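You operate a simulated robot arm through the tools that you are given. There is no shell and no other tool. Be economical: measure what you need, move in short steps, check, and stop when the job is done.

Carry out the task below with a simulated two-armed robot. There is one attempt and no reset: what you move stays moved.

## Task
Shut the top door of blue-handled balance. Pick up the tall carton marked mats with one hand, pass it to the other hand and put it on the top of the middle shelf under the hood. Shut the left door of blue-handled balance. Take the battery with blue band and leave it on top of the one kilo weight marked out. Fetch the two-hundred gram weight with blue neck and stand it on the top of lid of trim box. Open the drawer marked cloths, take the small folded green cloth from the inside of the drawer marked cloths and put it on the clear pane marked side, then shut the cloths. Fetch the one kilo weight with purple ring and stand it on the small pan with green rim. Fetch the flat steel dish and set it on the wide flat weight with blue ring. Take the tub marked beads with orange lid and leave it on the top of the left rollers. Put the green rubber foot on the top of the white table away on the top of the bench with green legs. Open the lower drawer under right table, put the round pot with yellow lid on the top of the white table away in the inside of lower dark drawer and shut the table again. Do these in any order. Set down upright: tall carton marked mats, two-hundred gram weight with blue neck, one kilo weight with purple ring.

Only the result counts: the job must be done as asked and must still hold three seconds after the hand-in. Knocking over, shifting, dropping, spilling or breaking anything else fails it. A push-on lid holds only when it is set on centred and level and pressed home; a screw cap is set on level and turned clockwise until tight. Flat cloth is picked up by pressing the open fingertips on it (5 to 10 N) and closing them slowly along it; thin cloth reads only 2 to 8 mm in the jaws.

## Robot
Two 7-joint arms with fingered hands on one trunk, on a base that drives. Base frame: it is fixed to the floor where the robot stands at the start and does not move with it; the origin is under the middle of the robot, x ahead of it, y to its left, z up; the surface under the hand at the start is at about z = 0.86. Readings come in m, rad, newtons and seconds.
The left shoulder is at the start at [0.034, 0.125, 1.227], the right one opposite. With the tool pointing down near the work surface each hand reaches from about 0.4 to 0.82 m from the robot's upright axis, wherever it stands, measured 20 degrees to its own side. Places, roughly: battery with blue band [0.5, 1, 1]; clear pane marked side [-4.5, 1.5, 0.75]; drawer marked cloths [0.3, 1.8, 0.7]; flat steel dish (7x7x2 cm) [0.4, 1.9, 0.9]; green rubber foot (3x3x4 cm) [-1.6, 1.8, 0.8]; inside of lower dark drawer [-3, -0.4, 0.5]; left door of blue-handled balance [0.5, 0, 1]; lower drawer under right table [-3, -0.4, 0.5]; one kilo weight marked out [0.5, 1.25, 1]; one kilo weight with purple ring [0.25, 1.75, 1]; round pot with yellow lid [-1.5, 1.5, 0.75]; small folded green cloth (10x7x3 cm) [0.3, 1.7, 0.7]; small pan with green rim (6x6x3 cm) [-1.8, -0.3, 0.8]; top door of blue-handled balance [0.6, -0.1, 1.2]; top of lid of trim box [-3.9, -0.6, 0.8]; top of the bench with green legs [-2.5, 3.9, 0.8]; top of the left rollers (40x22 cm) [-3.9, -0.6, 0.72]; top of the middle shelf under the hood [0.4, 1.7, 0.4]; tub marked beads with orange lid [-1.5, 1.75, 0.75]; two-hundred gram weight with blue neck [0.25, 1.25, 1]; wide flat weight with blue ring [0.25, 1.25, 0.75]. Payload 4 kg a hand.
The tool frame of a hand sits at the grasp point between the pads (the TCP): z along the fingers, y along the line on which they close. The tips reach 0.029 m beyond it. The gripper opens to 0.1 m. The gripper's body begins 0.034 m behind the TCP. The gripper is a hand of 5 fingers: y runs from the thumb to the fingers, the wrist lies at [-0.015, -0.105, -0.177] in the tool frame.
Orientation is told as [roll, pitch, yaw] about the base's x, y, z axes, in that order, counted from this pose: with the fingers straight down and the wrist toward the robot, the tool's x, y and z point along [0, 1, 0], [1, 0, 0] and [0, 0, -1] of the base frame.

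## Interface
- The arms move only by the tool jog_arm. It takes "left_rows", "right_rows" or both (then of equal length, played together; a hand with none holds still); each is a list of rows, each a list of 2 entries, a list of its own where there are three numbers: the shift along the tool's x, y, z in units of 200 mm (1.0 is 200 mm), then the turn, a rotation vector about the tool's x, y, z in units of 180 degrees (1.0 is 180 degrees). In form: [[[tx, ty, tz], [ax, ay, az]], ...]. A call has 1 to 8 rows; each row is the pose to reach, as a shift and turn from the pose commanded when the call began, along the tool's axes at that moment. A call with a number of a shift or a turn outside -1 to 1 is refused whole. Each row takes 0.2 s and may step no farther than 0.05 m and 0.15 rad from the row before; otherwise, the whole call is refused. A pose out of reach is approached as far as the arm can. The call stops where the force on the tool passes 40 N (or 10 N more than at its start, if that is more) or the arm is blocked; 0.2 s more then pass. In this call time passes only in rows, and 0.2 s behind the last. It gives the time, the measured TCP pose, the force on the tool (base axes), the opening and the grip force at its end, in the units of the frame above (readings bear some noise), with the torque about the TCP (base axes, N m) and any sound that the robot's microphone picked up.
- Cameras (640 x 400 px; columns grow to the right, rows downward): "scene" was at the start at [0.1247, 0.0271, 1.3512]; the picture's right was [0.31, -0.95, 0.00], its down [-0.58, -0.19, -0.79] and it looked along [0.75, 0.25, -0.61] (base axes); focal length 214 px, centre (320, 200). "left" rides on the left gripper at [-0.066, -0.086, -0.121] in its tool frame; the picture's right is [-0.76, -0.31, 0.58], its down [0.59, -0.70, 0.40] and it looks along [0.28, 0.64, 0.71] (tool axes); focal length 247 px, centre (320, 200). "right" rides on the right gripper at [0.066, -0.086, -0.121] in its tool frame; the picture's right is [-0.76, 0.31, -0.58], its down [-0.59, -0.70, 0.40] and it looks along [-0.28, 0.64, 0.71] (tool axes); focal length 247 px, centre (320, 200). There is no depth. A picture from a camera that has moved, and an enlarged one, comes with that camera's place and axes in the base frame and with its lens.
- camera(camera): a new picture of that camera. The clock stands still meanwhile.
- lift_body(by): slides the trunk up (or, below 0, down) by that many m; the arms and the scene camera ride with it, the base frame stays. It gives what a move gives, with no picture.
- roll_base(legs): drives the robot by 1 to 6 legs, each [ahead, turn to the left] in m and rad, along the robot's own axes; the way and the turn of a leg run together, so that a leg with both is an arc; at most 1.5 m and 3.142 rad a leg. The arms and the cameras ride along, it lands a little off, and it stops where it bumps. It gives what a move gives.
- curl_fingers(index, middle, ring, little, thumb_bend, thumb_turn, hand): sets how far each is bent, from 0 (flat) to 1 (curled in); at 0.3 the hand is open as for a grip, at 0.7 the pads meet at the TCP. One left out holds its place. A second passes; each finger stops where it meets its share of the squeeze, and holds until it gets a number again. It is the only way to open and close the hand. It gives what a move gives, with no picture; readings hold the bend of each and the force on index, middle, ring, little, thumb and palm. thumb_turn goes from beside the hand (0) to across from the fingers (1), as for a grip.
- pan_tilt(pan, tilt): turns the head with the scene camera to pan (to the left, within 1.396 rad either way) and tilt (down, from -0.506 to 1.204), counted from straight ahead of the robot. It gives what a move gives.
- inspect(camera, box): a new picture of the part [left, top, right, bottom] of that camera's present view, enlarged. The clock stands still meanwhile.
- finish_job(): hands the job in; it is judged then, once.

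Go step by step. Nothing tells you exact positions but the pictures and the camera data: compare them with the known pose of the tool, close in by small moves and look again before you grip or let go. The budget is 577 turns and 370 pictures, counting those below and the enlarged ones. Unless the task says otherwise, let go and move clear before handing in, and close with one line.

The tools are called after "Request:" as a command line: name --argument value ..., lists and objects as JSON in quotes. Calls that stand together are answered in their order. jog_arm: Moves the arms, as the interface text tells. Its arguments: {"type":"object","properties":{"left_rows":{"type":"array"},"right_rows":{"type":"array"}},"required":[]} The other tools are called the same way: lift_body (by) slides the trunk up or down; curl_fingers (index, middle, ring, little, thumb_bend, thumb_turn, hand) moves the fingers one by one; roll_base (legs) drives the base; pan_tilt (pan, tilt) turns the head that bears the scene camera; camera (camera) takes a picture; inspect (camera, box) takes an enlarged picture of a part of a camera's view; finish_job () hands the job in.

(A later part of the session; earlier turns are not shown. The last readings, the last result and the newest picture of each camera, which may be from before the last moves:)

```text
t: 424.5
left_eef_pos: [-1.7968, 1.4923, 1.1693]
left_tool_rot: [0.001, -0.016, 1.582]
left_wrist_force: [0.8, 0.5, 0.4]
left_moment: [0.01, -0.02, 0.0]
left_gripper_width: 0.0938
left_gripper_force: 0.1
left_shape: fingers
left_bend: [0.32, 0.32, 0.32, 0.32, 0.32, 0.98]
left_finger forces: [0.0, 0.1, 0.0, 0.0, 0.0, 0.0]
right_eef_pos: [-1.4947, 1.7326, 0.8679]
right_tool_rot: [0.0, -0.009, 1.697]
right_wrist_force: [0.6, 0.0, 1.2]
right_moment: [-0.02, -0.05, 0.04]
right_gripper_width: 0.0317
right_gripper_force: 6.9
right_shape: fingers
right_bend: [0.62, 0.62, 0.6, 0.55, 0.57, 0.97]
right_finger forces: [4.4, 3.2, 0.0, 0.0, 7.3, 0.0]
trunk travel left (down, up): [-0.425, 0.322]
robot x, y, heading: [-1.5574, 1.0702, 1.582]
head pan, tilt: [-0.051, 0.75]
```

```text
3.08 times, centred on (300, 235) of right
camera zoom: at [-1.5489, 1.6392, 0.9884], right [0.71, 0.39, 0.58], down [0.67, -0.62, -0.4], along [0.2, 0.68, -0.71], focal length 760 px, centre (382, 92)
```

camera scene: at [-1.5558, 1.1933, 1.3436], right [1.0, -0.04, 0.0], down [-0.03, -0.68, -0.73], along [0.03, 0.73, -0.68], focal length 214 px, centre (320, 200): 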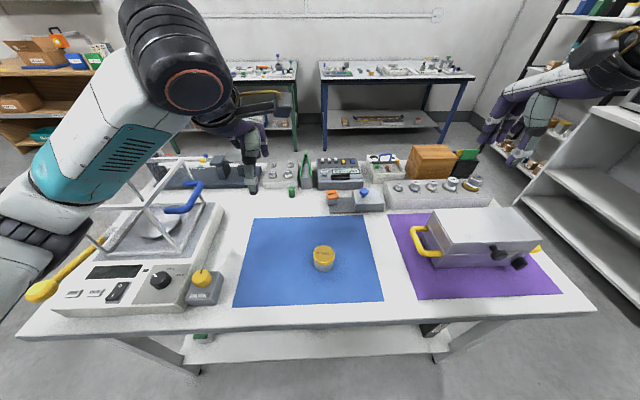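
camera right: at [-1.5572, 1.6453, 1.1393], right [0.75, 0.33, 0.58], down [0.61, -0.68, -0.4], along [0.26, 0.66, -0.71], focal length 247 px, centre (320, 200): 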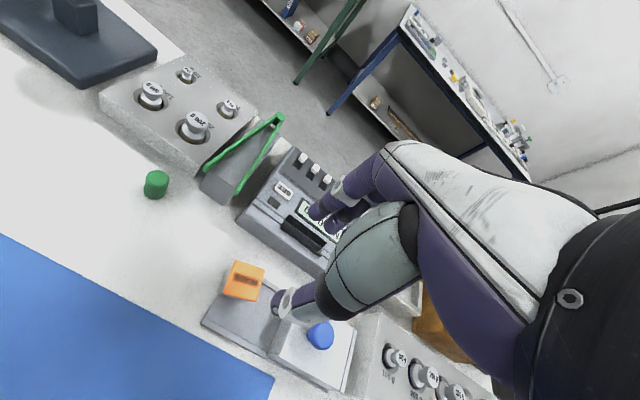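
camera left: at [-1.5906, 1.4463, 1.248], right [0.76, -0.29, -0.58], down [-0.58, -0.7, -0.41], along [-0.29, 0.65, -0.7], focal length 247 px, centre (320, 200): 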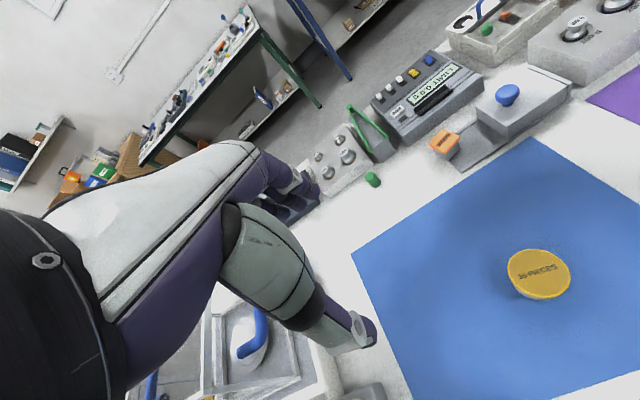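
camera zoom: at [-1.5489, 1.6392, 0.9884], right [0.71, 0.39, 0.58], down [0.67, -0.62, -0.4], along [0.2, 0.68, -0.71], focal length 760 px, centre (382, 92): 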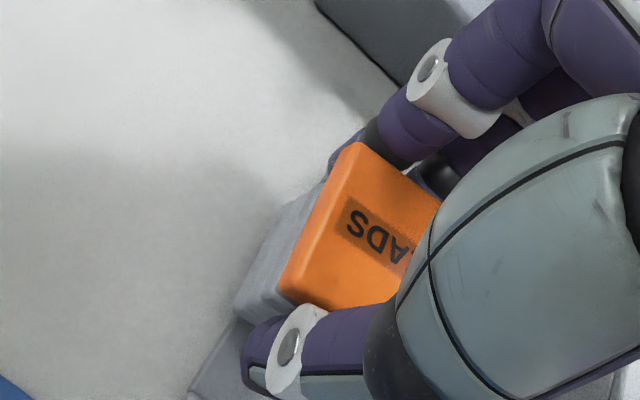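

It's the BEADS tub; I'll grip lower on the body rather than the lid.

Request:
curl_fingers --hand "right" --index 0.52 --middle 0.52 --ring 0.52 --little 0.52 --thumb_bend 0.48

Request:
jog_arm --right_rows '[[[0, 0, 0.05], [0, 0, 0]], [[0, 0, 0.085], [0, 0, 0]]]'

Request:
curl_fingers --hand "right" --index 0.7 --middle 0.7 --ring 0.66 --little 0.55 --thumb_bend 0.66

Request:
jog_arm --right_rows '[[[0, 0, -0.1], [0, 0, 0]], [[0, 0, -0.25], [0, 0, 0]], [[0, 0, -0.4], [0, 0, 0]]]'

Request:
inspect --camera "right" --box '[200, 170, 400, 320]'

Request:
inspect --camera "scene" --box '[260, 130, 420, 230]'

```text
t: 425.5
left_eef_pos: [-1.797, 1.4921, 1.1694]
left_tool_rot: [0.002, -0.015, 1.581]
left_wrist_force: [-0.1, 0.0, -0.9]
left_moment: [0.01, 0.0, -0.01]
left_gripper_width: 0.0936
left_gripper_force: 0.0
left_shape: fingers
left_bend: [0.32, 0.32, 0.32, 0.32, 0.32, 0.98]
left_finger forces: [0.0, 0.1, 0.0, 0.1, 0.1, 0.1]
right_eef_pos: [-1.4943, 1.7327, 0.8678]
right_tool_rot: [0.001, -0.005, 1.694]
right_wrist_force: [-0.6, 0.3, 0.4]
right_moment: [-0.01, 0.0, -0.01]
right_gripper_width: 0.0494
right_gripper_force: 0.0
right_shape: fingers
right_bend: [0.52, 0.52, 0.52, 0.52, 0.48, 0.97]
right_finger forces: [0.0, 0.1, 0.0, 0.0, 0.1, 0.0]
trunk travel left (down, up): [-0.425, 0.322]
robot x, y, heading: [-1.5585, 1.0685, 1.579]
head pan, tilt: [-0.051, 0.75]
```

```text
t: 426.1
left_eef_pos: [-1.7981, 1.4902, 1.1696]
left_tool_rot: [0.001, -0.019, 1.579]
left_wrist_force: [0.5, 0.2, -0.4]
left_moment: [-0.03, -0.03, 0.02]
left_gripper_width: 0.0939
left_gripper_force: 0.1
left_shape: fingers
left_bend: [0.32, 0.32, 0.32, 0.32, 0.32, 0.98]
left_finger forces: [0.0, 0.0, 0.0, 0.0, 0.0, 0.0]
right_eef_pos: [-1.4954, 1.7341, 0.8588]
right_tool_rot: [0.005, -0.02, 1.698]
right_wrist_force: [0.9, 0.6, 30.4]
right_moment: [-1.25, -0.03, 0.04]
right_gripper_width: 0.0522
right_gripper_force: 15.5
right_shape: fingers
right_bend: [0.52, 0.52, 0.52, 0.52, 0.45, 0.98]
right_finger forces: [0.0, 0.0, 0.0, 0.0, 30.2, 0.0]
trunk travel left (down, up): [-0.425, 0.322]
robot x, y, heading: [-1.5581, 1.0662, 1.581]
head pan, tilt: [-0.051, 0.75]
```

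```text
t: 427.1
left_eef_pos: [-1.7971, 1.4888, 1.1707]
left_tool_rot: [0.003, -0.019, 1.58]
left_wrist_force: [-1.0, 0.0, -0.1]
left_moment: [-0.02, 0.01, 0.01]
left_gripper_width: 0.0938
left_gripper_force: 0.0
left_shape: fingers
left_bend: [0.32, 0.32, 0.32, 0.32, 0.32, 0.98]
left_finger forces: [0.0, 0.0, 0.1, 0.1, 0.1, 0.0]
right_eef_pos: [-1.495, 1.7336, 0.8572]
right_tool_rot: [0.003, -0.02, 1.695]
right_wrist_force: [1.5, -3.8, 39.6]
right_moment: [-1.67, -0.07, 0.1]
right_gripper_width: 0.0326
right_gripper_force: 25.4
right_shape: fingers
right_bend: [0.67, 0.67, 0.66, 0.55, 0.59, 0.98]
right_finger forces: [3.2, 2.4, 0.1, 0.1, 43.7, 0.0]
trunk travel left (down, up): [-0.425, 0.322]
robot x, y, heading: [-1.5606, 1.0717, 1.581]
head pan, tilt: [-0.051, 0.75]
```

```text
t: 427.9
left_eef_pos: [-1.7967, 1.4913, 1.1684]
left_tool_rot: [0.003, -0.016, 1.58]
left_wrist_force: [0.2, -0.5, -0.4]
left_moment: [0.04, 0.0, 0.02]
left_gripper_width: 0.0938
left_gripper_force: 0.1
left_shape: fingers
left_bend: [0.32, 0.32, 0.32, 0.32, 0.32, 0.98]
left_finger forces: [0.1, 0.1, 0.1, 0.0, 0.0, 0.0]
right_eef_pos: [-1.4947, 1.7322, 0.9302]
right_tool_rot: [0.0, -0.008, 1.695]
right_wrist_force: [0.8, -0.1, -0.5]
right_moment: [0.03, 0.02, 0.03]
right_gripper_width: 0.0315
right_gripper_force: 9.8
right_shape: fingers
right_bend: [0.65, 0.66, 0.66, 0.55, 0.58, 0.97]
right_finger forces: [6.4, 3.6, 0.0, 0.0, 10.0, 0.0]
trunk travel left (down, up): [-0.425, 0.322]
robot x, y, heading: [-1.5614, 1.0684, 1.581]
head pan, tilt: [-0.051, 0.75]
```

```text
2.67 times, centred on (300, 245) of right
camera zoom: at [-1.5489, 1.6391, 1.0507], right [0.71, 0.39, 0.58], down [0.67, -0.62, -0.4], along [0.2, 0.68, -0.71], focal length 659 px, centre (373, 80)
```

zoom: 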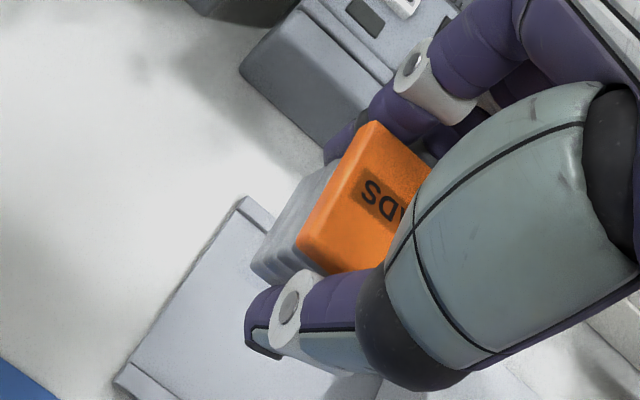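

```text
4.00 times, centred on (340, 180) of scene
camera zoom: at [-1.556, 1.1933, 1.3435], right [1.0, -0.04, 0.0], down [-0.03, -0.68, -0.73], along [0.03, 0.73, -0.68], focal length 858 px, centre (240, 280)
```

zoom: 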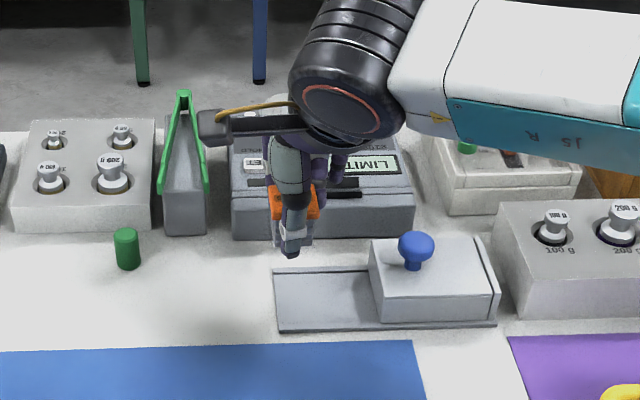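

Tub held intact with its lid. Moving the right hand aside and bringing the left over the pot.

Request:
jog_arm --right_rows '[[[0, 0, -0.2], [0, 0, 0]], [[-0.1, -0.12, -0.38], [0, 0, 0]], [[-0.22, -0.26, -0.52], [0, 0, 0]], [[-0.36, -0.4, -0.64], [0, 0, 0]], [[-0.5, -0.56, -0.74], [0, 0, 0]], [[-0.64, -0.72, -0.84], [0, 0, 0]], [[-0.78, -0.86, -0.94], [0, 0, 0]], [[-0.86, -1.0, -1.0], [0, 0, 0]]]'

Request:
jog_arm --left_rows '[[[-0.2, 0, 0.1], [0, 0, 0]], [[-0.4, 0, 0.2], [0, 0, 0]], [[-0.6, 0, 0.3], [0, 0, 0]], [[-0.8, 0, 0.4], [0, 0, 0]], [[-1.0, 0.02, 0.5], [0, 0, 0]]]'

Request:
jog_arm --left_rows '[[[-0.2, 0.02, 0.1], [0, 0, 0]], [[-0.32, 0.04, 0.3], [0, 0, 0]], [[-0.32, 0.04, 0.5], [0, 0, 0]]]'

Request:
camera --camera "left"

Request:
camera --camera "scene"

```text
t: 429.7
left_eef_pos: [-1.7969, 1.4914, 1.1686]
left_tool_rot: [0.002, -0.015, 1.58]
left_wrist_force: [0.1, 0.0, 0.5]
left_moment: [0.05, 0.0, 0.01]
left_gripper_width: 0.0942
left_gripper_force: 0.1
left_shape: fingers
left_bend: [0.32, 0.32, 0.32, 0.32, 0.32, 0.98]
left_finger forces: [0.0, 0.0, 0.0, 0.0, 0.0, 0.0]
right_eef_pos: [-1.2977, 1.5531, 1.1304]
right_tool_rot: [-0.002, -0.008, 1.697]
right_wrist_force: [-0.1, -0.6, -0.4]
right_moment: [0.04, 0.02, -0.01]
right_gripper_width: 0.0317
right_gripper_force: 9.7
right_shape: fingers
right_bend: [0.64, 0.66, 0.66, 0.55, 0.58, 0.96]
right_finger forces: [6.3, 3.4, 0.0, 0.0, 9.8, 0.0]
trunk travel left (down, up): [-0.425, 0.322]
robot x, y, heading: [-1.5574, 1.0702, 1.58]
head pan, tilt: [-0.051, 0.75]
```

```text
t: 430.9
left_eef_pos: [-1.5949, 1.4986, 1.0686]
left_tool_rot: [0.003, -0.015, 1.579]
left_wrist_force: [-0.7, 0.4, -0.2]
left_moment: [-0.01, -0.02, -0.01]
left_gripper_width: 0.094
left_gripper_force: 0.0
left_shape: fingers
left_bend: [0.32, 0.32, 0.32, 0.32, 0.32, 0.98]
left_finger forces: [0.0, 0.0, 0.0, 0.0, 0.0, 0.1]
right_eef_pos: [-1.2983, 1.5548, 1.1285]
right_tool_rot: [-0.001, -0.005, 1.696]
right_wrist_force: [0.5, 0.0, -0.8]
right_moment: [-0.01, 0.0, -0.01]
right_gripper_width: 0.0314
right_gripper_force: 9.6
right_shape: fingers
right_bend: [0.64, 0.66, 0.66, 0.55, 0.58, 0.96]
right_finger forces: [6.3, 3.5, 0.0, 0.0, 9.8, 0.0]
trunk travel left (down, up): [-0.425, 0.322]
robot x, y, heading: [-1.5566, 1.0693, 1.582]
head pan, tilt: [-0.051, 0.75]
```

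```text
t: 431.7
left_eef_pos: [-1.5327, 1.5103, 0.9697]
left_tool_rot: [0.003, -0.016, 1.58]
left_wrist_force: [0.4, 0.1, -0.4]
left_moment: [-0.01, -0.01, 0.02]
left_gripper_width: 0.0936
left_gripper_force: 0.1
left_shape: fingers
left_bend: [0.32, 0.32, 0.32, 0.32, 0.32, 0.98]
left_finger forces: [0.0, 0.0, 0.0, 0.0, 0.1, 0.1]
right_eef_pos: [-1.2982, 1.5538, 1.1305]
right_tool_rot: [-0.002, -0.007, 1.696]
right_wrist_force: [0.3, 1.3, -1.2]
right_moment: [0.0, 0.03, -0.01]
right_gripper_width: 0.0314
right_gripper_force: 9.7
right_shape: fingers
right_bend: [0.64, 0.66, 0.66, 0.55, 0.58, 0.96]
right_finger forces: [6.3, 3.4, 0.0, 0.0, 9.7, 0.0]
trunk travel left (down, up): [-0.425, 0.322]
robot x, y, heading: [-1.5562, 1.0657, 1.585]
head pan, tilt: [-0.051, 0.75]
```

```text
129 pictures are left
camera left: at [-1.4662, 1.4224, 1.0878], right [0.76, -0.29, -0.58], down [-0.58, -0.7, -0.41], along [-0.29, 0.65, -0.7], focal length 247 px, centre (320, 200)
```

left: 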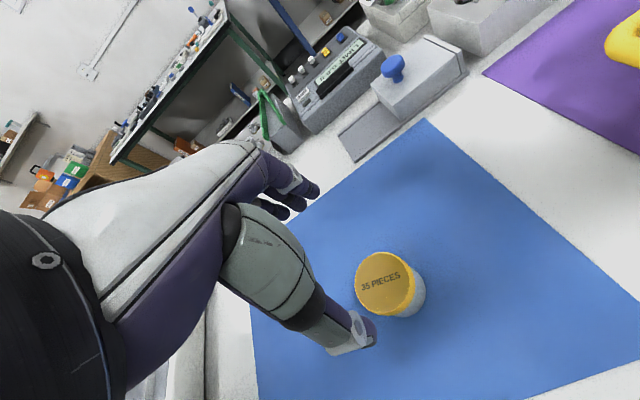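

```text
128 pictures are left
camera scene: at [-1.5556, 1.1934, 1.3435], right [1.0, -0.04, 0.0], down [-0.03, -0.68, -0.73], along [0.03, 0.73, -0.68], focal length 214 px, centre (320, 200)
```

scene: 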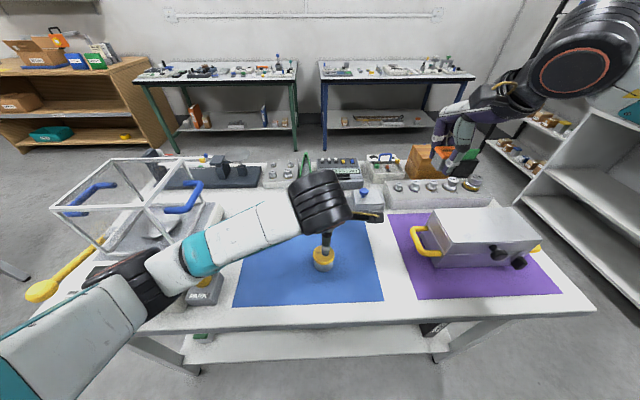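

Request:
jog_arm --left_rows '[[[0, -0.03, 0.2], [0, 0, 0]], [[0.005, -0.035, 0.4], [0, 0, 0]], [[0.005, -0.035, 0.6], [0, 0, 0]]]'

Request:
curl_fingers --hand "left" --index 0.55 --middle 0.55 --ring 0.55 --little 0.5 --thumb_bend 0.55

Request:
inspect --camera "left" --box '[240, 180, 440, 340]'

```text
t: 432.5
left_eef_pos: [-1.5346, 1.5057, 0.8505]
left_tool_rot: [0.002, -0.016, 1.581]
left_wrist_force: [0.2, 0.3, 6.7]
left_moment: [-0.39, -0.02, -0.01]
left_gripper_width: 0.0958
left_gripper_force: 3.5
left_shape: fingers
left_bend: [0.32, 0.32, 0.32, 0.32, 0.31, 0.98]
left_finger forces: [0.0, 0.1, 0.1, 0.0, 6.5, 0.0]
right_eef_pos: [-1.2984, 1.5538, 1.1317]
right_tool_rot: [0.0, -0.008, 1.693]
right_wrist_force: [0.3, -0.6, -0.5]
right_moment: [0.01, 0.03, -0.01]
right_gripper_width: 0.0315
right_gripper_force: 9.6
right_shape: fingers
right_bend: [0.64, 0.66, 0.66, 0.55, 0.58, 0.96]
right_finger forces: [6.3, 3.3, 0.0, 0.0, 9.8, 0.0]
trunk travel left (down, up): [-0.425, 0.322]
robot x, y, heading: [-1.5565, 1.0666, 1.58]
head pan, tilt: [-0.051, 0.75]
```

```text
t: 433.6
left_eef_pos: [-1.5331, 1.5074, 0.8528]
left_tool_rot: [-0.007, -0.025, 1.579]
left_wrist_force: [-0.2, -4.6, 18.0]
left_moment: [-0.98, -0.08, -0.07]
left_gripper_width: 0.0524
left_gripper_force: 9.6
left_shape: fingers
left_bend: [0.55, 0.55, 0.55, 0.5, 0.49, 0.98]
left_finger forces: [0.4, 0.0, 0.1, 0.0, 18.4, 0.0]
right_eef_pos: [-1.2977, 1.5534, 1.1294]
right_tool_rot: [-0.001, -0.009, 1.695]
right_wrist_force: [-0.7, -0.3, -1.2]
right_moment: [-0.01, -0.01, 0.0]
right_gripper_width: 0.0316
right_gripper_force: 10.0
right_shape: fingers
right_bend: [0.64, 0.66, 0.66, 0.55, 0.58, 0.96]
right_finger forces: [6.3, 3.4, 0.0, 0.0, 9.8, 0.0]
trunk travel left (down, up): [-0.425, 0.322]
robot x, y, heading: [-1.557, 1.0668, 1.581]
head pan, tilt: [-0.051, 0.75]
stopped (left hand): the force on the tool passed its limit at 40 N (the readings are from after the stop); the commanded pose is now the measured one
```

```text
2.50 times, centred on (340, 260) of left
camera zoom: at [-1.4669, 1.4168, 0.9721], right [0.76, -0.29, -0.58], down [-0.58, -0.7, -0.42], along [-0.28, 0.66, -0.7], focal length 617 px, centre (270, 50)
```

zoom: 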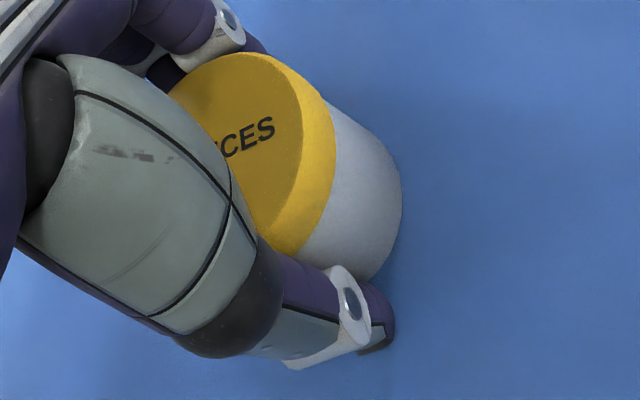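

Table surface is a bit higher than I assumed; raising 8 mm and closing.

Request:
jog_arm --left_rows '[[[0, 0, -0.04], [0, 0, 0]]]'

Request:
curl_fingers --hand "left" --index 0.62 --middle 0.62 --ring 0.6 --little 0.5 --thumb_bend 0.6

Request:
jog_arm --left_rows '[[[0, 0, -0.1], [0, 0, 0]], [[0, 0, -0.25], [0, 0, 0]], [[0, 0, -0.45], [0, 0, 0]]]'

Request:
inspect --camera "left" --box '[240, 180, 440, 340]'

```text
t: 434.0
left_eef_pos: [-1.5331, 1.5047, 0.8594]
left_tool_rot: [0.0, -0.018, 1.579]
left_wrist_force: [0.6, -0.5, -1.3]
left_moment: [-0.02, 0.03, -0.01]
left_gripper_width: 0.0484
left_gripper_force: 3.9
left_shape: fingers
left_bend: [0.53, 0.55, 0.55, 0.5, 0.51, 0.97]
left_finger forces: [4.0, 0.2, 0.0, 0.1, 4.3, 0.0]
right_eef_pos: [-1.2987, 1.5553, 1.1304]
right_tool_rot: [-0.001, -0.006, 1.695]
right_wrist_force: [0.3, 0.7, -0.4]
right_moment: [0.04, 0.02, -0.03]
right_gripper_width: 0.0315
right_gripper_force: 9.8
right_shape: fingers
right_bend: [0.64, 0.66, 0.66, 0.55, 0.58, 0.96]
right_finger forces: [6.4, 3.4, 0.1, 0.1, 9.8, 0.0]
trunk travel left (down, up): [-0.425, 0.322]
robot x, y, heading: [-1.558, 1.0693, 1.58]
head pan, tilt: [-0.051, 0.75]
```

```text
t: 435.0
left_eef_pos: [-1.5347, 1.5036, 0.8606]
left_tool_rot: [0.0, -0.021, 1.58]
left_wrist_force: [-0.5, 0.2, -1.4]
left_moment: [-0.01, -0.03, 0.0]
left_gripper_width: 0.0461
left_gripper_force: 11.6
left_shape: fingers
left_bend: [0.56, 0.58, 0.6, 0.5, 0.53, 0.97]
left_finger forces: [8.4, 3.0, 0.1, 0.0, 11.3, 0.0]
right_eef_pos: [-1.2976, 1.5544, 1.1287]
right_tool_rot: [-0.001, -0.007, 1.695]
right_wrist_force: [0.8, -0.9, -1.3]
right_moment: [-0.02, 0.0, 0.01]
right_gripper_width: 0.0316
right_gripper_force: 9.9
right_shape: fingers
right_bend: [0.64, 0.66, 0.66, 0.55, 0.58, 0.96]
right_finger forces: [6.2, 3.3, 0.1, 0.0, 9.8, 0.0]
trunk travel left (down, up): [-0.425, 0.322]
robot x, y, heading: [-1.5579, 1.0683, 1.579]
head pan, tilt: [-0.051, 0.75]
```

```text
t: 435.8
left_eef_pos: [-1.5317, 1.5031, 0.9485]
left_tool_rot: [-0.001, -0.019, 1.579]
left_wrist_force: [0.2, 0.0, -1.0]
left_moment: [0.0, 0.04, -0.02]
left_gripper_width: 0.046
left_gripper_force: 10.9
left_shape: fingers
left_bend: [0.56, 0.58, 0.6, 0.5, 0.53, 0.97]
left_finger forces: [8.5, 3.0, 0.0, 0.0, 11.3, 0.1]
right_eef_pos: [-1.2973, 1.5554, 1.1305]
right_tool_rot: [0.0, -0.01, 1.696]
right_wrist_force: [0.4, 0.2, 0.2]
right_moment: [0.0, -0.03, 0.0]
right_gripper_width: 0.0314
right_gripper_force: 9.8
right_shape: fingers
right_bend: [0.64, 0.66, 0.66, 0.55, 0.58, 0.96]
right_finger forces: [6.4, 3.3, 0.0, 0.1, 9.9, 0.0]
trunk travel left (down, up): [-0.425, 0.322]
robot x, y, heading: [-1.5565, 1.0648, 1.579]
head pan, tilt: [-0.051, 0.75]
```

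```text
2.50 times, centred on (340, 260) of left
camera zoom: at [-1.4667, 1.4152, 1.0683], right [0.76, -0.29, -0.58], down [-0.58, -0.7, -0.41], along [-0.29, 0.65, -0.7], focal length 617 px, centre (270, 50)
```

zoom: 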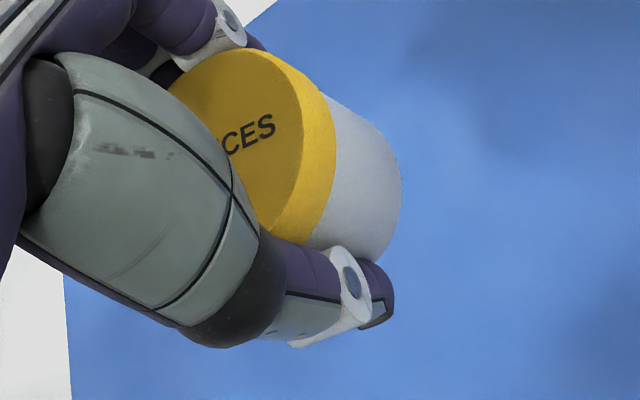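

Pot held. Driving to the rollers again with tub (right) and pot (left).

Request:
jog_arm --left_rows '[[[0, -0.05, -0.2], [0, 0, 0]], [[0.1, -0.1, -0.4], [0, 0, 0]], [[0.3, -0.15, -0.55], [0, 0, 0]], [[0.5, -0.2, -0.7], [0, 0, 0]], [[0.7, -0.2, -0.8], [0, 0, 0]]]'

Request:
roll_base --legs '[[-0.38, 0], [0, 1.562], [1.5, 0], [0.6, 0], [0, 1.571], [0.35, 0]]'

Request:
lift_body --by 0.2

Request:
pan_tilt --pan -0.3 --tilt 0.6

Request:
camera --camera "scene"

```text
refused: row 3 steps farther than a row can; nothing moved
```

```text
t: 457.9
left_eef_pos: [-3.6895, -0.1218, 0.9496]
left_tool_rot: [-0.002, -0.022, -1.585]
left_wrist_force: [-0.5, 0.1, -1.4]
left_moment: [-0.04, -0.02, 0.02]
left_gripper_width: 0.0454
left_gripper_force: 10.6
left_shape: fingers
left_bend: [0.56, 0.59, 0.6, 0.5, 0.53, 0.97]
left_finger forces: [7.8, 2.8, 0.0, 0.1, 10.3, 0.0]
right_eef_pos: [-3.9266, -0.1666, 1.1289]
right_tool_rot: [-0.001, -0.005, -1.468]
right_wrist_force: [0.2, 0.1, -0.8]
right_moment: [0.02, 0.01, -0.02]
right_gripper_width: 0.0309
right_gripper_force: 9.0
right_shape: fingers
right_bend: [0.65, 0.66, 0.66, 0.55, 0.58, 0.96]
right_finger forces: [6.0, 3.1, 0.1, 0.1, 9.3, 0.0]
trunk travel left (down, up): [-0.425, 0.322]
robot x, y, heading: [-3.6497, 0.3106, -1.583]
head pan, tilt: [-0.051, 0.75]
```

```text
t: 460.1
left_eef_pos: [-3.6893, -0.1218, 1.1492]
left_tool_rot: [-0.002, -0.021, -1.585]
left_wrist_force: [-0.6, -0.5, 0.4]
left_moment: [0.02, 0.02, 0.01]
left_gripper_width: 0.0454
left_gripper_force: 10.1
left_shape: fingers
left_bend: [0.56, 0.59, 0.6, 0.5, 0.53, 0.97]
left_finger forces: [7.6, 2.8, 0.1, 0.1, 10.2, 0.0]
right_eef_pos: [-3.9272, -0.1691, 1.3296]
right_tool_rot: [-0.001, -0.007, -1.47]
right_wrist_force: [-0.1, 0.3, 0.1]
right_moment: [-0.01, 0.05, -0.02]
right_gripper_width: 0.0309
right_gripper_force: 8.7
right_shape: fingers
right_bend: [0.65, 0.66, 0.66, 0.55, 0.58, 0.96]
right_finger forces: [6.0, 3.1, 0.0, 0.0, 9.3, 0.1]
trunk travel left (down, up): [-0.625, 0.122]
robot x, y, heading: [-3.655, 0.3158, -1.588]
head pan, tilt: [-0.051, 0.75]
```

```text
t: 460.9
left_eef_pos: [-3.6894, -0.1216, 1.1503]
left_tool_rot: [-0.002, -0.02, -1.585]
left_wrist_force: [0.2, -1.3, -1.7]
left_moment: [-0.02, -0.02, 0.01]
left_gripper_width: 0.0454
left_gripper_force: 10.6
left_shape: fingers
left_bend: [0.56, 0.59, 0.6, 0.5, 0.53, 0.97]
left_finger forces: [7.7, 2.8, 0.0, 0.1, 10.2, 0.0]
right_eef_pos: [-3.9252, -0.1686, 1.3296]
right_tool_rot: [0.0, -0.008, -1.468]
right_wrist_force: [0.6, 0.9, -0.2]
right_moment: [-0.03, -0.02, 0.02]
right_gripper_width: 0.0308
right_gripper_force: 9.0
right_shape: fingers
right_bend: [0.65, 0.66, 0.66, 0.55, 0.58, 0.96]
right_finger forces: [6.2, 3.1, 0.0, 0.1, 9.2, 0.0]
trunk travel left (down, up): [-0.625, 0.122]
robot x, y, heading: [-3.6538, 0.3148, -1.588]
head pan, tilt: [-0.3, 0.6]
```

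```text
125 pictures are left
camera scene: at [-3.6831, 0.2016, 1.5576], right [-0.95, 0.31, 0.0], down [0.18, 0.54, -0.82], along [-0.26, -0.78, -0.57], focal length 214 px, centre (320, 200)
```

scene: 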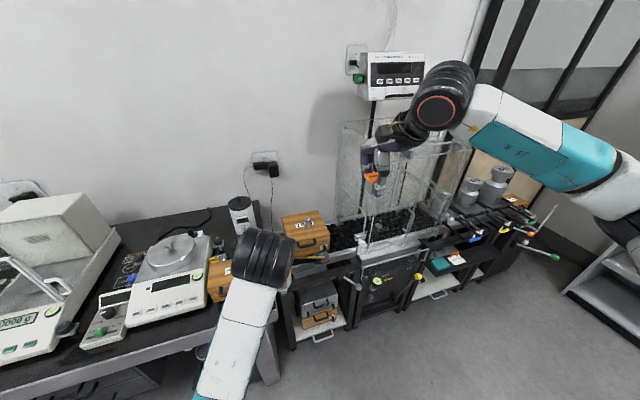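

Request:
inspect --camera "scene" --box '[260, 110, 460, 290]'

Request:
camera --camera "right"

```text
2.22 times, centred on (360, 200) of scene
camera zoom: at [-3.6831, 0.2016, 1.5576], right [-0.95, 0.31, 0.0], down [0.18, 0.54, -0.82], along [-0.26, -0.78, -0.57], focal length 477 px, centre (231, 200)
```

zoom: 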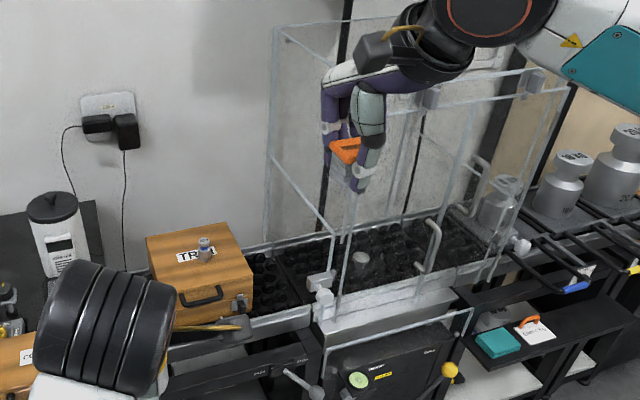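

```text
123 pictures are left
camera right: at [-3.8695, -0.0746, 1.4501], right [-0.72, -0.38, 0.58], down [-0.66, 0.64, -0.4], along [-0.22, -0.67, -0.71], focal length 247 px, centre (320, 200)
```

right: 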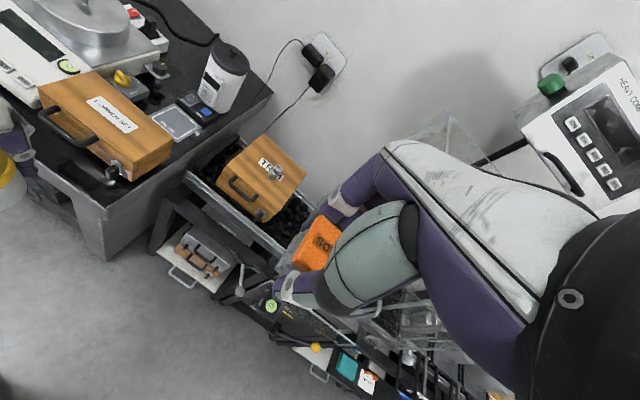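

Strip of free left-roller surface: x −3.967…−4.08 beside the TRIM box. Driving forward 0.3 m with the hands high, then aligning at x≈-4.022.

Request:
roll_base --legs '[[0.3, 0]]'

Request:
jog_arm --right_rows '[[[-0.1, 0.1, 0], [0, 0, 0.01]], [[-0.2, 0.22, 0], [0, 0, 0.02]], [[-0.3, 0.34, 0], [0, 0, 0.03]], [[-0.4, 0.46, 0], [0, 0, 0.033]], [[-0.42, 0.6, 0], [0, 0, 0.033]]]'

Request:
camera --camera "right"

Request:
camera --camera "scene"

```text
t: 462.9
left_eef_pos: [-3.6952, -0.4236, 1.1499]
left_tool_rot: [-0.001, -0.021, -1.585]
left_wrist_force: [-0.1, 0.0, -1.0]
left_moment: [0.0, -0.01, 0.0]
left_gripper_width: 0.0455
left_gripper_force: 10.3
left_shape: fingers
left_bend: [0.56, 0.59, 0.6, 0.5, 0.53, 0.97]
left_finger forces: [7.7, 2.8, 0.1, 0.0, 10.3, 0.0]
right_eef_pos: [-3.9307, -0.4676, 1.3289]
right_tool_rot: [0.0, -0.006, -1.468]
right_wrist_force: [-0.4, -0.2, -0.2]
right_moment: [0.02, 0.02, 0.01]
right_gripper_width: 0.031
right_gripper_force: 9.5
right_shape: fingers
right_bend: [0.65, 0.66, 0.66, 0.55, 0.58, 0.96]
right_finger forces: [6.1, 3.1, 0.1, 0.0, 9.1, 0.0]
trunk travel left (down, up): [-0.625, 0.122]
robot x, y, heading: [-3.6604, 0.0162, -1.587]
head pan, tilt: [-0.3, 0.6]
```

```text
t: 464.1
left_eef_pos: [-3.6928, -0.4229, 1.1486]
left_tool_rot: [-0.004, -0.02, -1.585]
left_wrist_force: [-0.3, -0.7, -1.5]
left_moment: [-0.04, 0.04, -0.02]
left_gripper_width: 0.0451
left_gripper_force: 10.6
left_shape: fingers
left_bend: [0.56, 0.59, 0.6, 0.5, 0.53, 0.97]
left_finger forces: [7.5, 3.0, 0.1, 0.0, 10.3, 0.0]
right_eef_pos: [-4.0012, -0.5977, 1.3314]
right_tool_rot: [0.001, -0.008, -1.574]
right_wrist_force: [-0.1, -0.6, -0.1]
right_moment: [0.01, 0.01, 0.0]
right_gripper_width: 0.0307
right_gripper_force: 9.0
right_shape: fingers
right_bend: [0.65, 0.66, 0.66, 0.55, 0.58, 0.96]
right_finger forces: [6.1, 3.0, 0.1, 0.0, 9.1, 0.1]
trunk travel left (down, up): [-0.625, 0.122]
robot x, y, heading: [-3.6587, 0.0151, -1.584]
head pan, tilt: [-0.3, 0.6]
```

```text
122 pictures are left
camera right: at [-3.9352, -0.5102, 1.4507], right [-0.76, -0.3, 0.58], down [-0.59, 0.7, -0.4], along [-0.28, -0.65, -0.71], focal length 247 px, centre (320, 200)
```

right: 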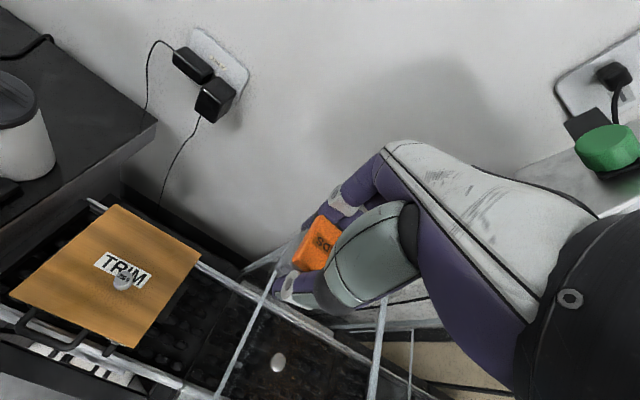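

```text
121 pictures are left
camera scene: at [-3.687, -0.0997, 1.5576], right [-0.95, 0.31, 0.0], down [0.17, 0.54, -0.82], along [-0.26, -0.78, -0.57], focal length 214 px, centre (320, 200)
```

scene: 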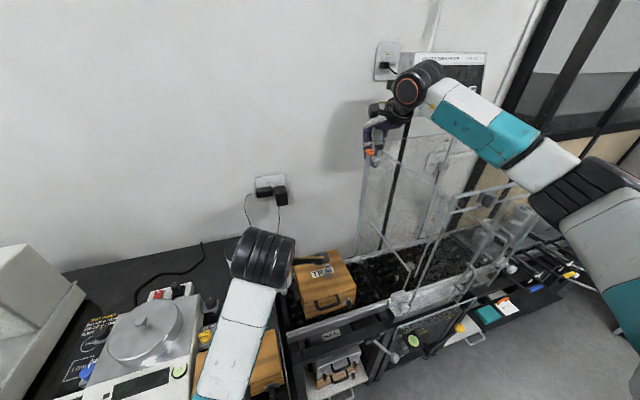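

The shield's left pane is at x≈-4.085 (front at y≈-0.41). I'll descend at x≈-4.024, between it and the box, in stages.

Request:
jog_arm --right_rows '[[[-0.115, 0, 0.1], [0, 0, 0]], [[-0.115, 0, 0.3], [0, 0, 0]], [[-0.115, 0, 0.5], [0, 0, 0]], [[-0.115, 0, 0.7], [0, 0, 0]], [[-0.115, 0, 0.9], [0, 0, 0]]]'

Request:
jog_arm --right_rows '[[[0, 0, 0.2], [0, 0, 0]], [[0, 0, 0.4], [0, 0, 0]], [[0, 0, 0.6], [0, 0, 0]], [[0, 0, 0.8], [0, 0, 0]]]'

Request:
camera --camera "right"

Request:
camera --camera "scene"

```text
t: 465.3
left_eef_pos: [-3.6943, -0.4227, 1.1496]
left_tool_rot: [-0.002, -0.02, -1.585]
left_wrist_force: [0.5, 0.4, -1.4]
left_moment: [-0.03, 0.01, -0.01]
left_gripper_width: 0.0455
left_gripper_force: 10.7
left_shape: fingers
left_bend: [0.56, 0.59, 0.6, 0.5, 0.53, 0.97]
left_finger forces: [7.6, 2.8, 0.1, 0.0, 10.3, 0.0]
right_eef_pos: [-4.0245, -0.5964, 1.1518]
right_tool_rot: [0.0, -0.006, -1.572]
right_wrist_force: [-0.5, 0.4, 0.5]
right_moment: [0.03, -0.02, -0.02]
right_gripper_width: 0.0306
right_gripper_force: 9.3
right_shape: fingers
right_bend: [0.65, 0.66, 0.66, 0.55, 0.58, 0.96]
right_finger forces: [6.1, 3.1, 0.1, 0.0, 9.2, 0.0]
trunk travel left (down, up): [-0.625, 0.122]
robot x, y, heading: [-3.655, 0.0133, -1.585]
head pan, tilt: [-0.3, 0.6]
```

```text
t: 466.3
left_eef_pos: [-3.6903, -0.4205, 1.15]
left_tool_rot: [-0.005, -0.023, -1.587]
left_wrist_force: [-0.5, 0.1, -0.2]
left_moment: [0.0, -0.03, -0.01]
left_gripper_width: 0.0453
left_gripper_force: 10.6
left_shape: fingers
left_bend: [0.56, 0.59, 0.6, 0.5, 0.53, 0.97]
left_finger forces: [7.5, 3.0, 0.1, 0.1, 10.2, 0.0]
right_eef_pos: [-4.0216, -0.5952, 0.9907]
right_tool_rot: [-0.003, -0.009, -1.571]
right_wrist_force: [-0.2, 0.0, -0.2]
right_moment: [0.01, 0.03, 0.0]
right_gripper_width: 0.0306
right_gripper_force: 8.5
right_shape: fingers
right_bend: [0.65, 0.66, 0.66, 0.55, 0.58, 0.96]
right_finger forces: [6.1, 3.0, 0.1, 0.1, 9.1, 0.0]
trunk travel left (down, up): [-0.625, 0.122]
robot x, y, heading: [-3.6619, 0.0155, -1.589]
head pan, tilt: [-0.3, 0.6]
```

```text
120 pictures are left
camera right: at [-3.9567, -0.5089, 1.1115], right [-0.76, -0.3, 0.58], down [-0.59, 0.7, -0.4], along [-0.29, -0.65, -0.71], focal length 247 px, centre (320, 200)
```

right: 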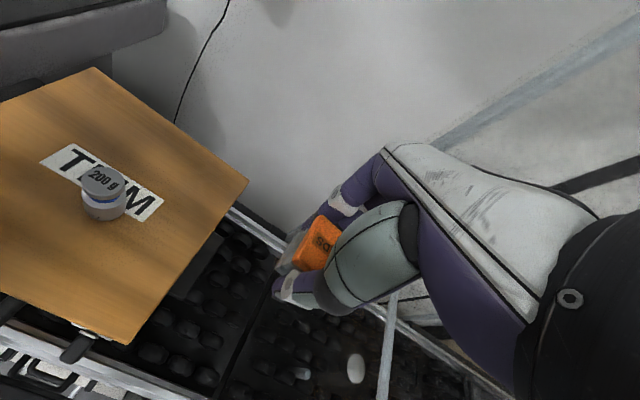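

```text
119 pictures are left
camera scene: at [-3.684, -0.0966, 1.5577], right [-0.95, 0.31, 0.0], down [0.17, 0.54, -0.83], along [-0.26, -0.78, -0.56], focal length 214 px, centre (320, 200)
```

scene: 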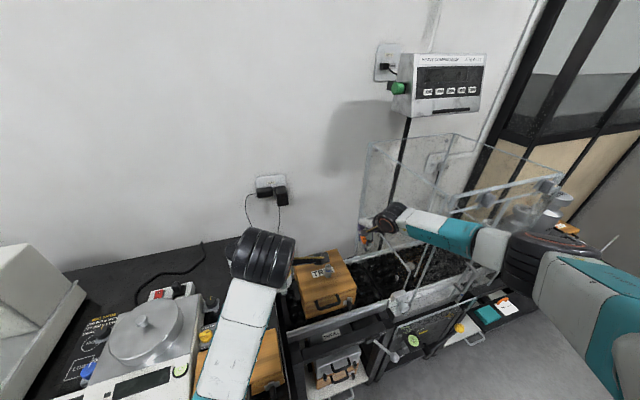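

Lined up in the strip (x −3.968…−4.079). Continuing down.

Request:
jog_arm --right_rows '[[[-0.005, 0, 0.2], [0, 0, 0]], [[-0.005, 0, 0.4], [0, 0, 0]], [[-0.005, 0, 0.6], [0, 0, 0]], [[-0.005, 0, 0.8], [0, 0, 0]], [[-0.005, 0, 0.88], [0, 0, 0]]]'

Request:
camera --camera "right"

```text
t: 467.5
left_eef_pos: [-3.6947, -0.4221, 1.1499]
left_tool_rot: [-0.002, -0.02, -1.584]
left_wrist_force: [0.6, -0.7, -0.5]
left_moment: [0.0, -0.03, 0.01]
left_gripper_width: 0.0453
left_gripper_force: 10.3
left_shape: fingers
left_bend: [0.56, 0.59, 0.6, 0.5, 0.53, 0.97]
left_finger forces: [7.5, 2.9, 0.0, 0.0, 10.3, 0.1]
right_eef_pos: [-4.0206, -0.5808, 0.8465]
right_tool_rot: [-0.001, -0.01, -1.572]
right_wrist_force: [-0.7, 0.4, -0.4]
right_moment: [-0.04, 0.01, 0.02]
right_gripper_width: 0.0305
right_gripper_force: 9.3
right_shape: fingers
right_bend: [0.65, 0.66, 0.66, 0.55, 0.58, 0.96]
right_finger forces: [6.0, 3.1, 0.1, 0.0, 9.1, 0.0]
right hand out of reach, approached as far as the arm can: row 4, 5
trunk travel left (down, up): [-0.625, 0.122]
robot x, y, heading: [-3.6598, 0.0166, -1.586]
head pan, tilt: [-0.3, 0.6]
```

```text
118 pictures are left
camera right: at [-3.9543, -0.4939, 0.9664], right [-0.76, -0.3, 0.58], down [-0.59, 0.7, -0.41], along [-0.28, -0.65, -0.71], focal length 247 px, centre (320, 200)
```

right: 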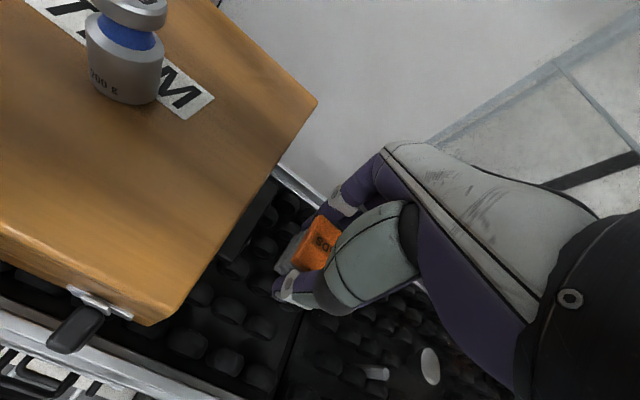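

Arm at its lower limit; lowering the trunk a little instead.

Request:
lift_body --by -0.05

Request:
inspect --camera "right" --box '[180, 150, 400, 330]'

```text
t: 468.4
left_eef_pos: [-3.6676, -0.4341, 1.0994]
left_tool_rot: [0.064, -0.052, -1.568]
left_wrist_force: [-0.1, 0.5, -0.4]
left_moment: [0.01, 0.01, 0.0]
left_gripper_width: 0.0454
left_gripper_force: 10.4
left_shape: fingers
left_bend: [0.56, 0.59, 0.6, 0.5, 0.53, 0.97]
left_finger forces: [7.6, 2.7, 0.1, 0.0, 10.3, 0.0]
right_eef_pos: [-4.0199, -0.5823, 0.7958]
right_tool_rot: [0.0, -0.01, -1.571]
right_wrist_force: [0.8, -0.2, 0.0]
right_moment: [0.0, 0.0, -0.01]
right_gripper_width: 0.0305
right_gripper_force: 9.2
right_shape: fingers
right_bend: [0.65, 0.66, 0.66, 0.55, 0.58, 0.96]
right_finger forces: [6.1, 3.1, 0.0, 0.1, 9.2, 0.0]
trunk travel left (down, up): [-0.575, 0.172]
robot x, y, heading: [-3.6594, 0.0113, -1.584]
head pan, tilt: [-0.3, 0.6]
```

```text
2.22 times, centred on (290, 240) of right
camera zoom: at [-3.9534, -0.4939, 0.9166], right [-0.76, -0.3, 0.58], down [-0.59, 0.7, -0.4], along [-0.28, -0.65, -0.71], focal length 549 px, centre (387, 111)
```

zoom: 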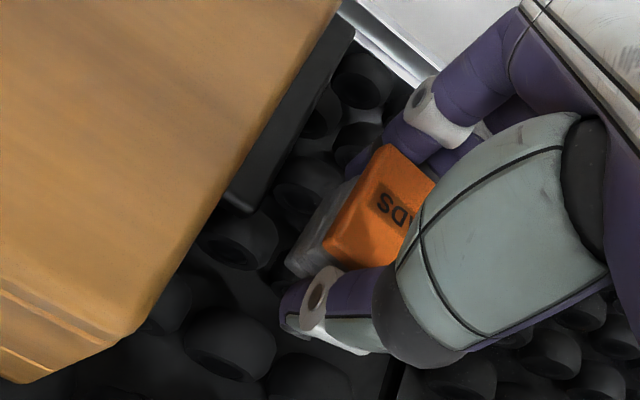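

Request:
lift_body --by -0.015

Request:
lift_body --by -0.01

Request:
inspect --camera "right" --box '[180, 150, 400, 330]'

```text
t: 469.0
left_eef_pos: [-3.6328, -0.4496, 1.082]
left_tool_rot: [0.161, -0.092, -1.557]
left_wrist_force: [0.3, -0.1, -1.1]
left_moment: [-0.03, -0.02, 0.03]
left_gripper_width: 0.0454
left_gripper_force: 9.8
left_shape: fingers
left_bend: [0.56, 0.59, 0.6, 0.5, 0.53, 0.97]
left_finger forces: [7.6, 2.8, 0.0, 0.1, 10.3, 0.0]
right_eef_pos: [-4.0191, -0.5812, 0.7807]
right_tool_rot: [0.001, -0.008, -1.571]
right_wrist_force: [-0.1, -0.3, -0.2]
right_moment: [0.0, -0.01, 0.03]
right_gripper_width: 0.0303
right_gripper_force: 9.4
right_shape: fingers
right_bend: [0.65, 0.66, 0.66, 0.55, 0.58, 0.96]
right_finger forces: [6.1, 3.1, 0.0, 0.1, 9.2, 0.1]
trunk travel left (down, up): [-0.559, 0.187]
robot x, y, heading: [-3.6571, 0.0153, -1.585]
head pan, tilt: [-0.3, 0.6]
stopped: the arm was blocked; the commanded pose is now the measured one
```

```text
t: 469.7
left_eef_pos: [-3.5787, -0.4683, 1.0737]
left_tool_rot: [0.301, -0.144, -1.542]
left_wrist_force: [-0.6, 0.0, -0.6]
left_moment: [0.04, -0.02, -0.02]
left_gripper_width: 0.0452
left_gripper_force: 10.1
left_shape: fingers
left_bend: [0.56, 0.59, 0.6, 0.5, 0.53, 0.97]
left_finger forces: [7.6, 2.8, 0.1, 0.1, 10.3, 0.0]
right_eef_pos: [-4.0181, -0.5812, 0.7706]
right_tool_rot: [0.001, -0.007, -1.572]
right_wrist_force: [0.9, 0.1, -0.2]
right_moment: [0.01, 0.0, -0.03]
right_gripper_width: 0.0308
right_gripper_force: 8.8
right_shape: fingers
right_bend: [0.65, 0.66, 0.66, 0.55, 0.58, 0.96]
right_finger forces: [6.1, 3.0, 0.1, 0.0, 9.2, 0.1]
trunk travel left (down, up): [-0.549, 0.197]
robot x, y, heading: [-3.6575, 0.0163, -1.589]
head pan, tilt: [-0.3, 0.6]
stopped: the arm was blocked; the commanded pose is now the measured one
```

```text
2.22 times, centred on (290, 240) of right
camera zoom: at [-3.9533, -0.494, 0.8904], right [-0.76, -0.3, 0.58], down [-0.59, 0.7, -0.4], along [-0.28, -0.65, -0.71], focal length 549 px, centre (387, 111)
```

zoom: 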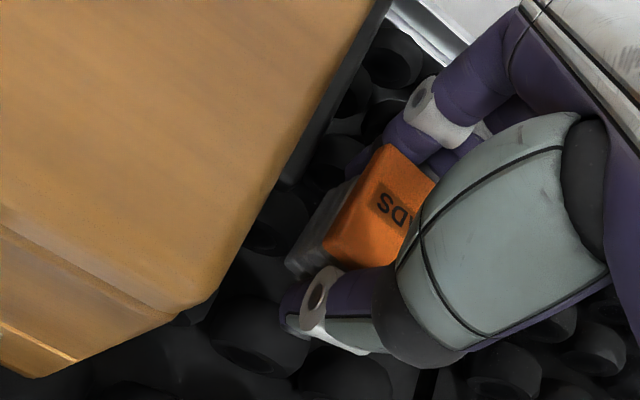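

The left arm is being blocked by something on the desk as the trunk lowers. Checking.

Request:
pan_tilt --pan 0.1 --tilt 0.85

Request:
camera --camera "scene"

```text
t: 470.6
left_eef_pos: [-3.5781, -0.4672, 1.0726]
left_tool_rot: [0.298, -0.142, -1.542]
left_wrist_force: [-0.4, -0.3, -1.4]
left_moment: [-0.03, 0.02, -0.01]
left_gripper_width: 0.0452
left_gripper_force: 10.0
left_shape: fingers
left_bend: [0.56, 0.59, 0.6, 0.5, 0.53, 0.97]
left_finger forces: [7.6, 2.8, 0.0, 0.0, 10.3, 0.1]
right_eef_pos: [-4.0183, -0.581, 0.7692]
right_tool_rot: [0.0, -0.007, -1.572]
right_wrist_force: [-0.2, 0.3, -0.1]
right_moment: [-0.04, 0.04, 0.0]
right_gripper_width: 0.0306
right_gripper_force: 9.5
right_shape: fingers
right_bend: [0.65, 0.66, 0.66, 0.55, 0.58, 0.96]
right_finger forces: [6.1, 3.2, 0.0, 0.1, 9.2, 0.0]
trunk travel left (down, up): [-0.549, 0.197]
robot x, y, heading: [-3.6599, 0.0132, -1.589]
head pan, tilt: [0.099, 0.85]
```

```text
115 pictures are left
camera scene: at [-3.6538, -0.0953, 1.4609], right [-1.0, -0.08, 0.0], down [-0.06, 0.75, -0.66], along [0.06, -0.66, -0.75], focal length 214 px, centre (320, 200)
```

scene: 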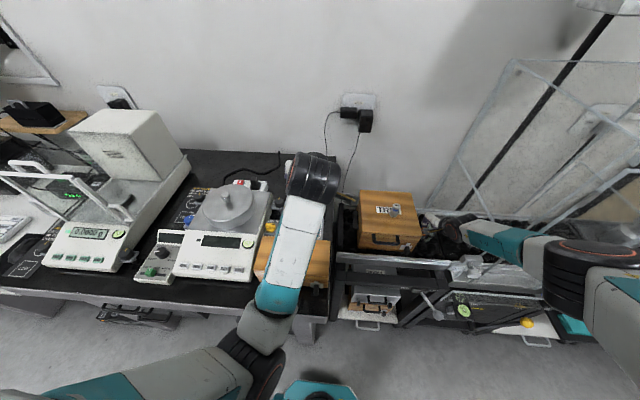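

Request:
jog_arm --right_rows '[[[0, 0, 0.02], [0, 0, 0]], [[0, 0, 0.04], [0, 0, 0]]]'

Request:
inspect --camera "right" --box '[180, 150, 400, 330]'

```text
t: 471.2
left_eef_pos: [-3.5809, -0.4674, 1.073]
left_tool_rot: [0.301, -0.143, -1.541]
left_wrist_force: [-0.1, 0.4, -0.5]
left_moment: [0.0, -0.03, 0.03]
left_gripper_width: 0.0452
left_gripper_force: 10.1
left_shape: fingers
left_bend: [0.56, 0.59, 0.6, 0.5, 0.53, 0.97]
left_finger forces: [7.7, 2.8, 0.0, 0.0, 10.3, 0.1]
right_eef_pos: [-4.0183, -0.5812, 0.7619]
right_tool_rot: [0.001, -0.007, -1.571]
right_wrist_force: [0.0, 0.3, -0.7]
right_moment: [-0.03, 0.01, 0.03]
right_gripper_width: 0.0306
right_gripper_force: 9.1
right_shape: fingers
right_bend: [0.65, 0.66, 0.66, 0.55, 0.58, 0.96]
right_finger forces: [6.1, 3.0, 0.1, 0.1, 9.2, 0.0]
trunk travel left (down, up): [-0.549, 0.197]
robot x, y, heading: [-3.6625, 0.0121, -1.585]
head pan, tilt: [0.099, 0.85]
```

```text
2.22 times, centred on (290, 240) of right
camera zoom: at [-3.9532, -0.494, 0.8824], right [-0.76, -0.3, 0.58], down [-0.59, 0.7, -0.4], along [-0.28, -0.65, -0.71], focal length 549 px, centre (387, 111)
```

zoom: 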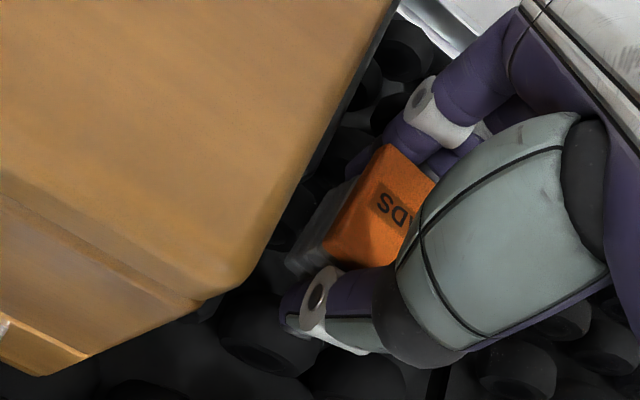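

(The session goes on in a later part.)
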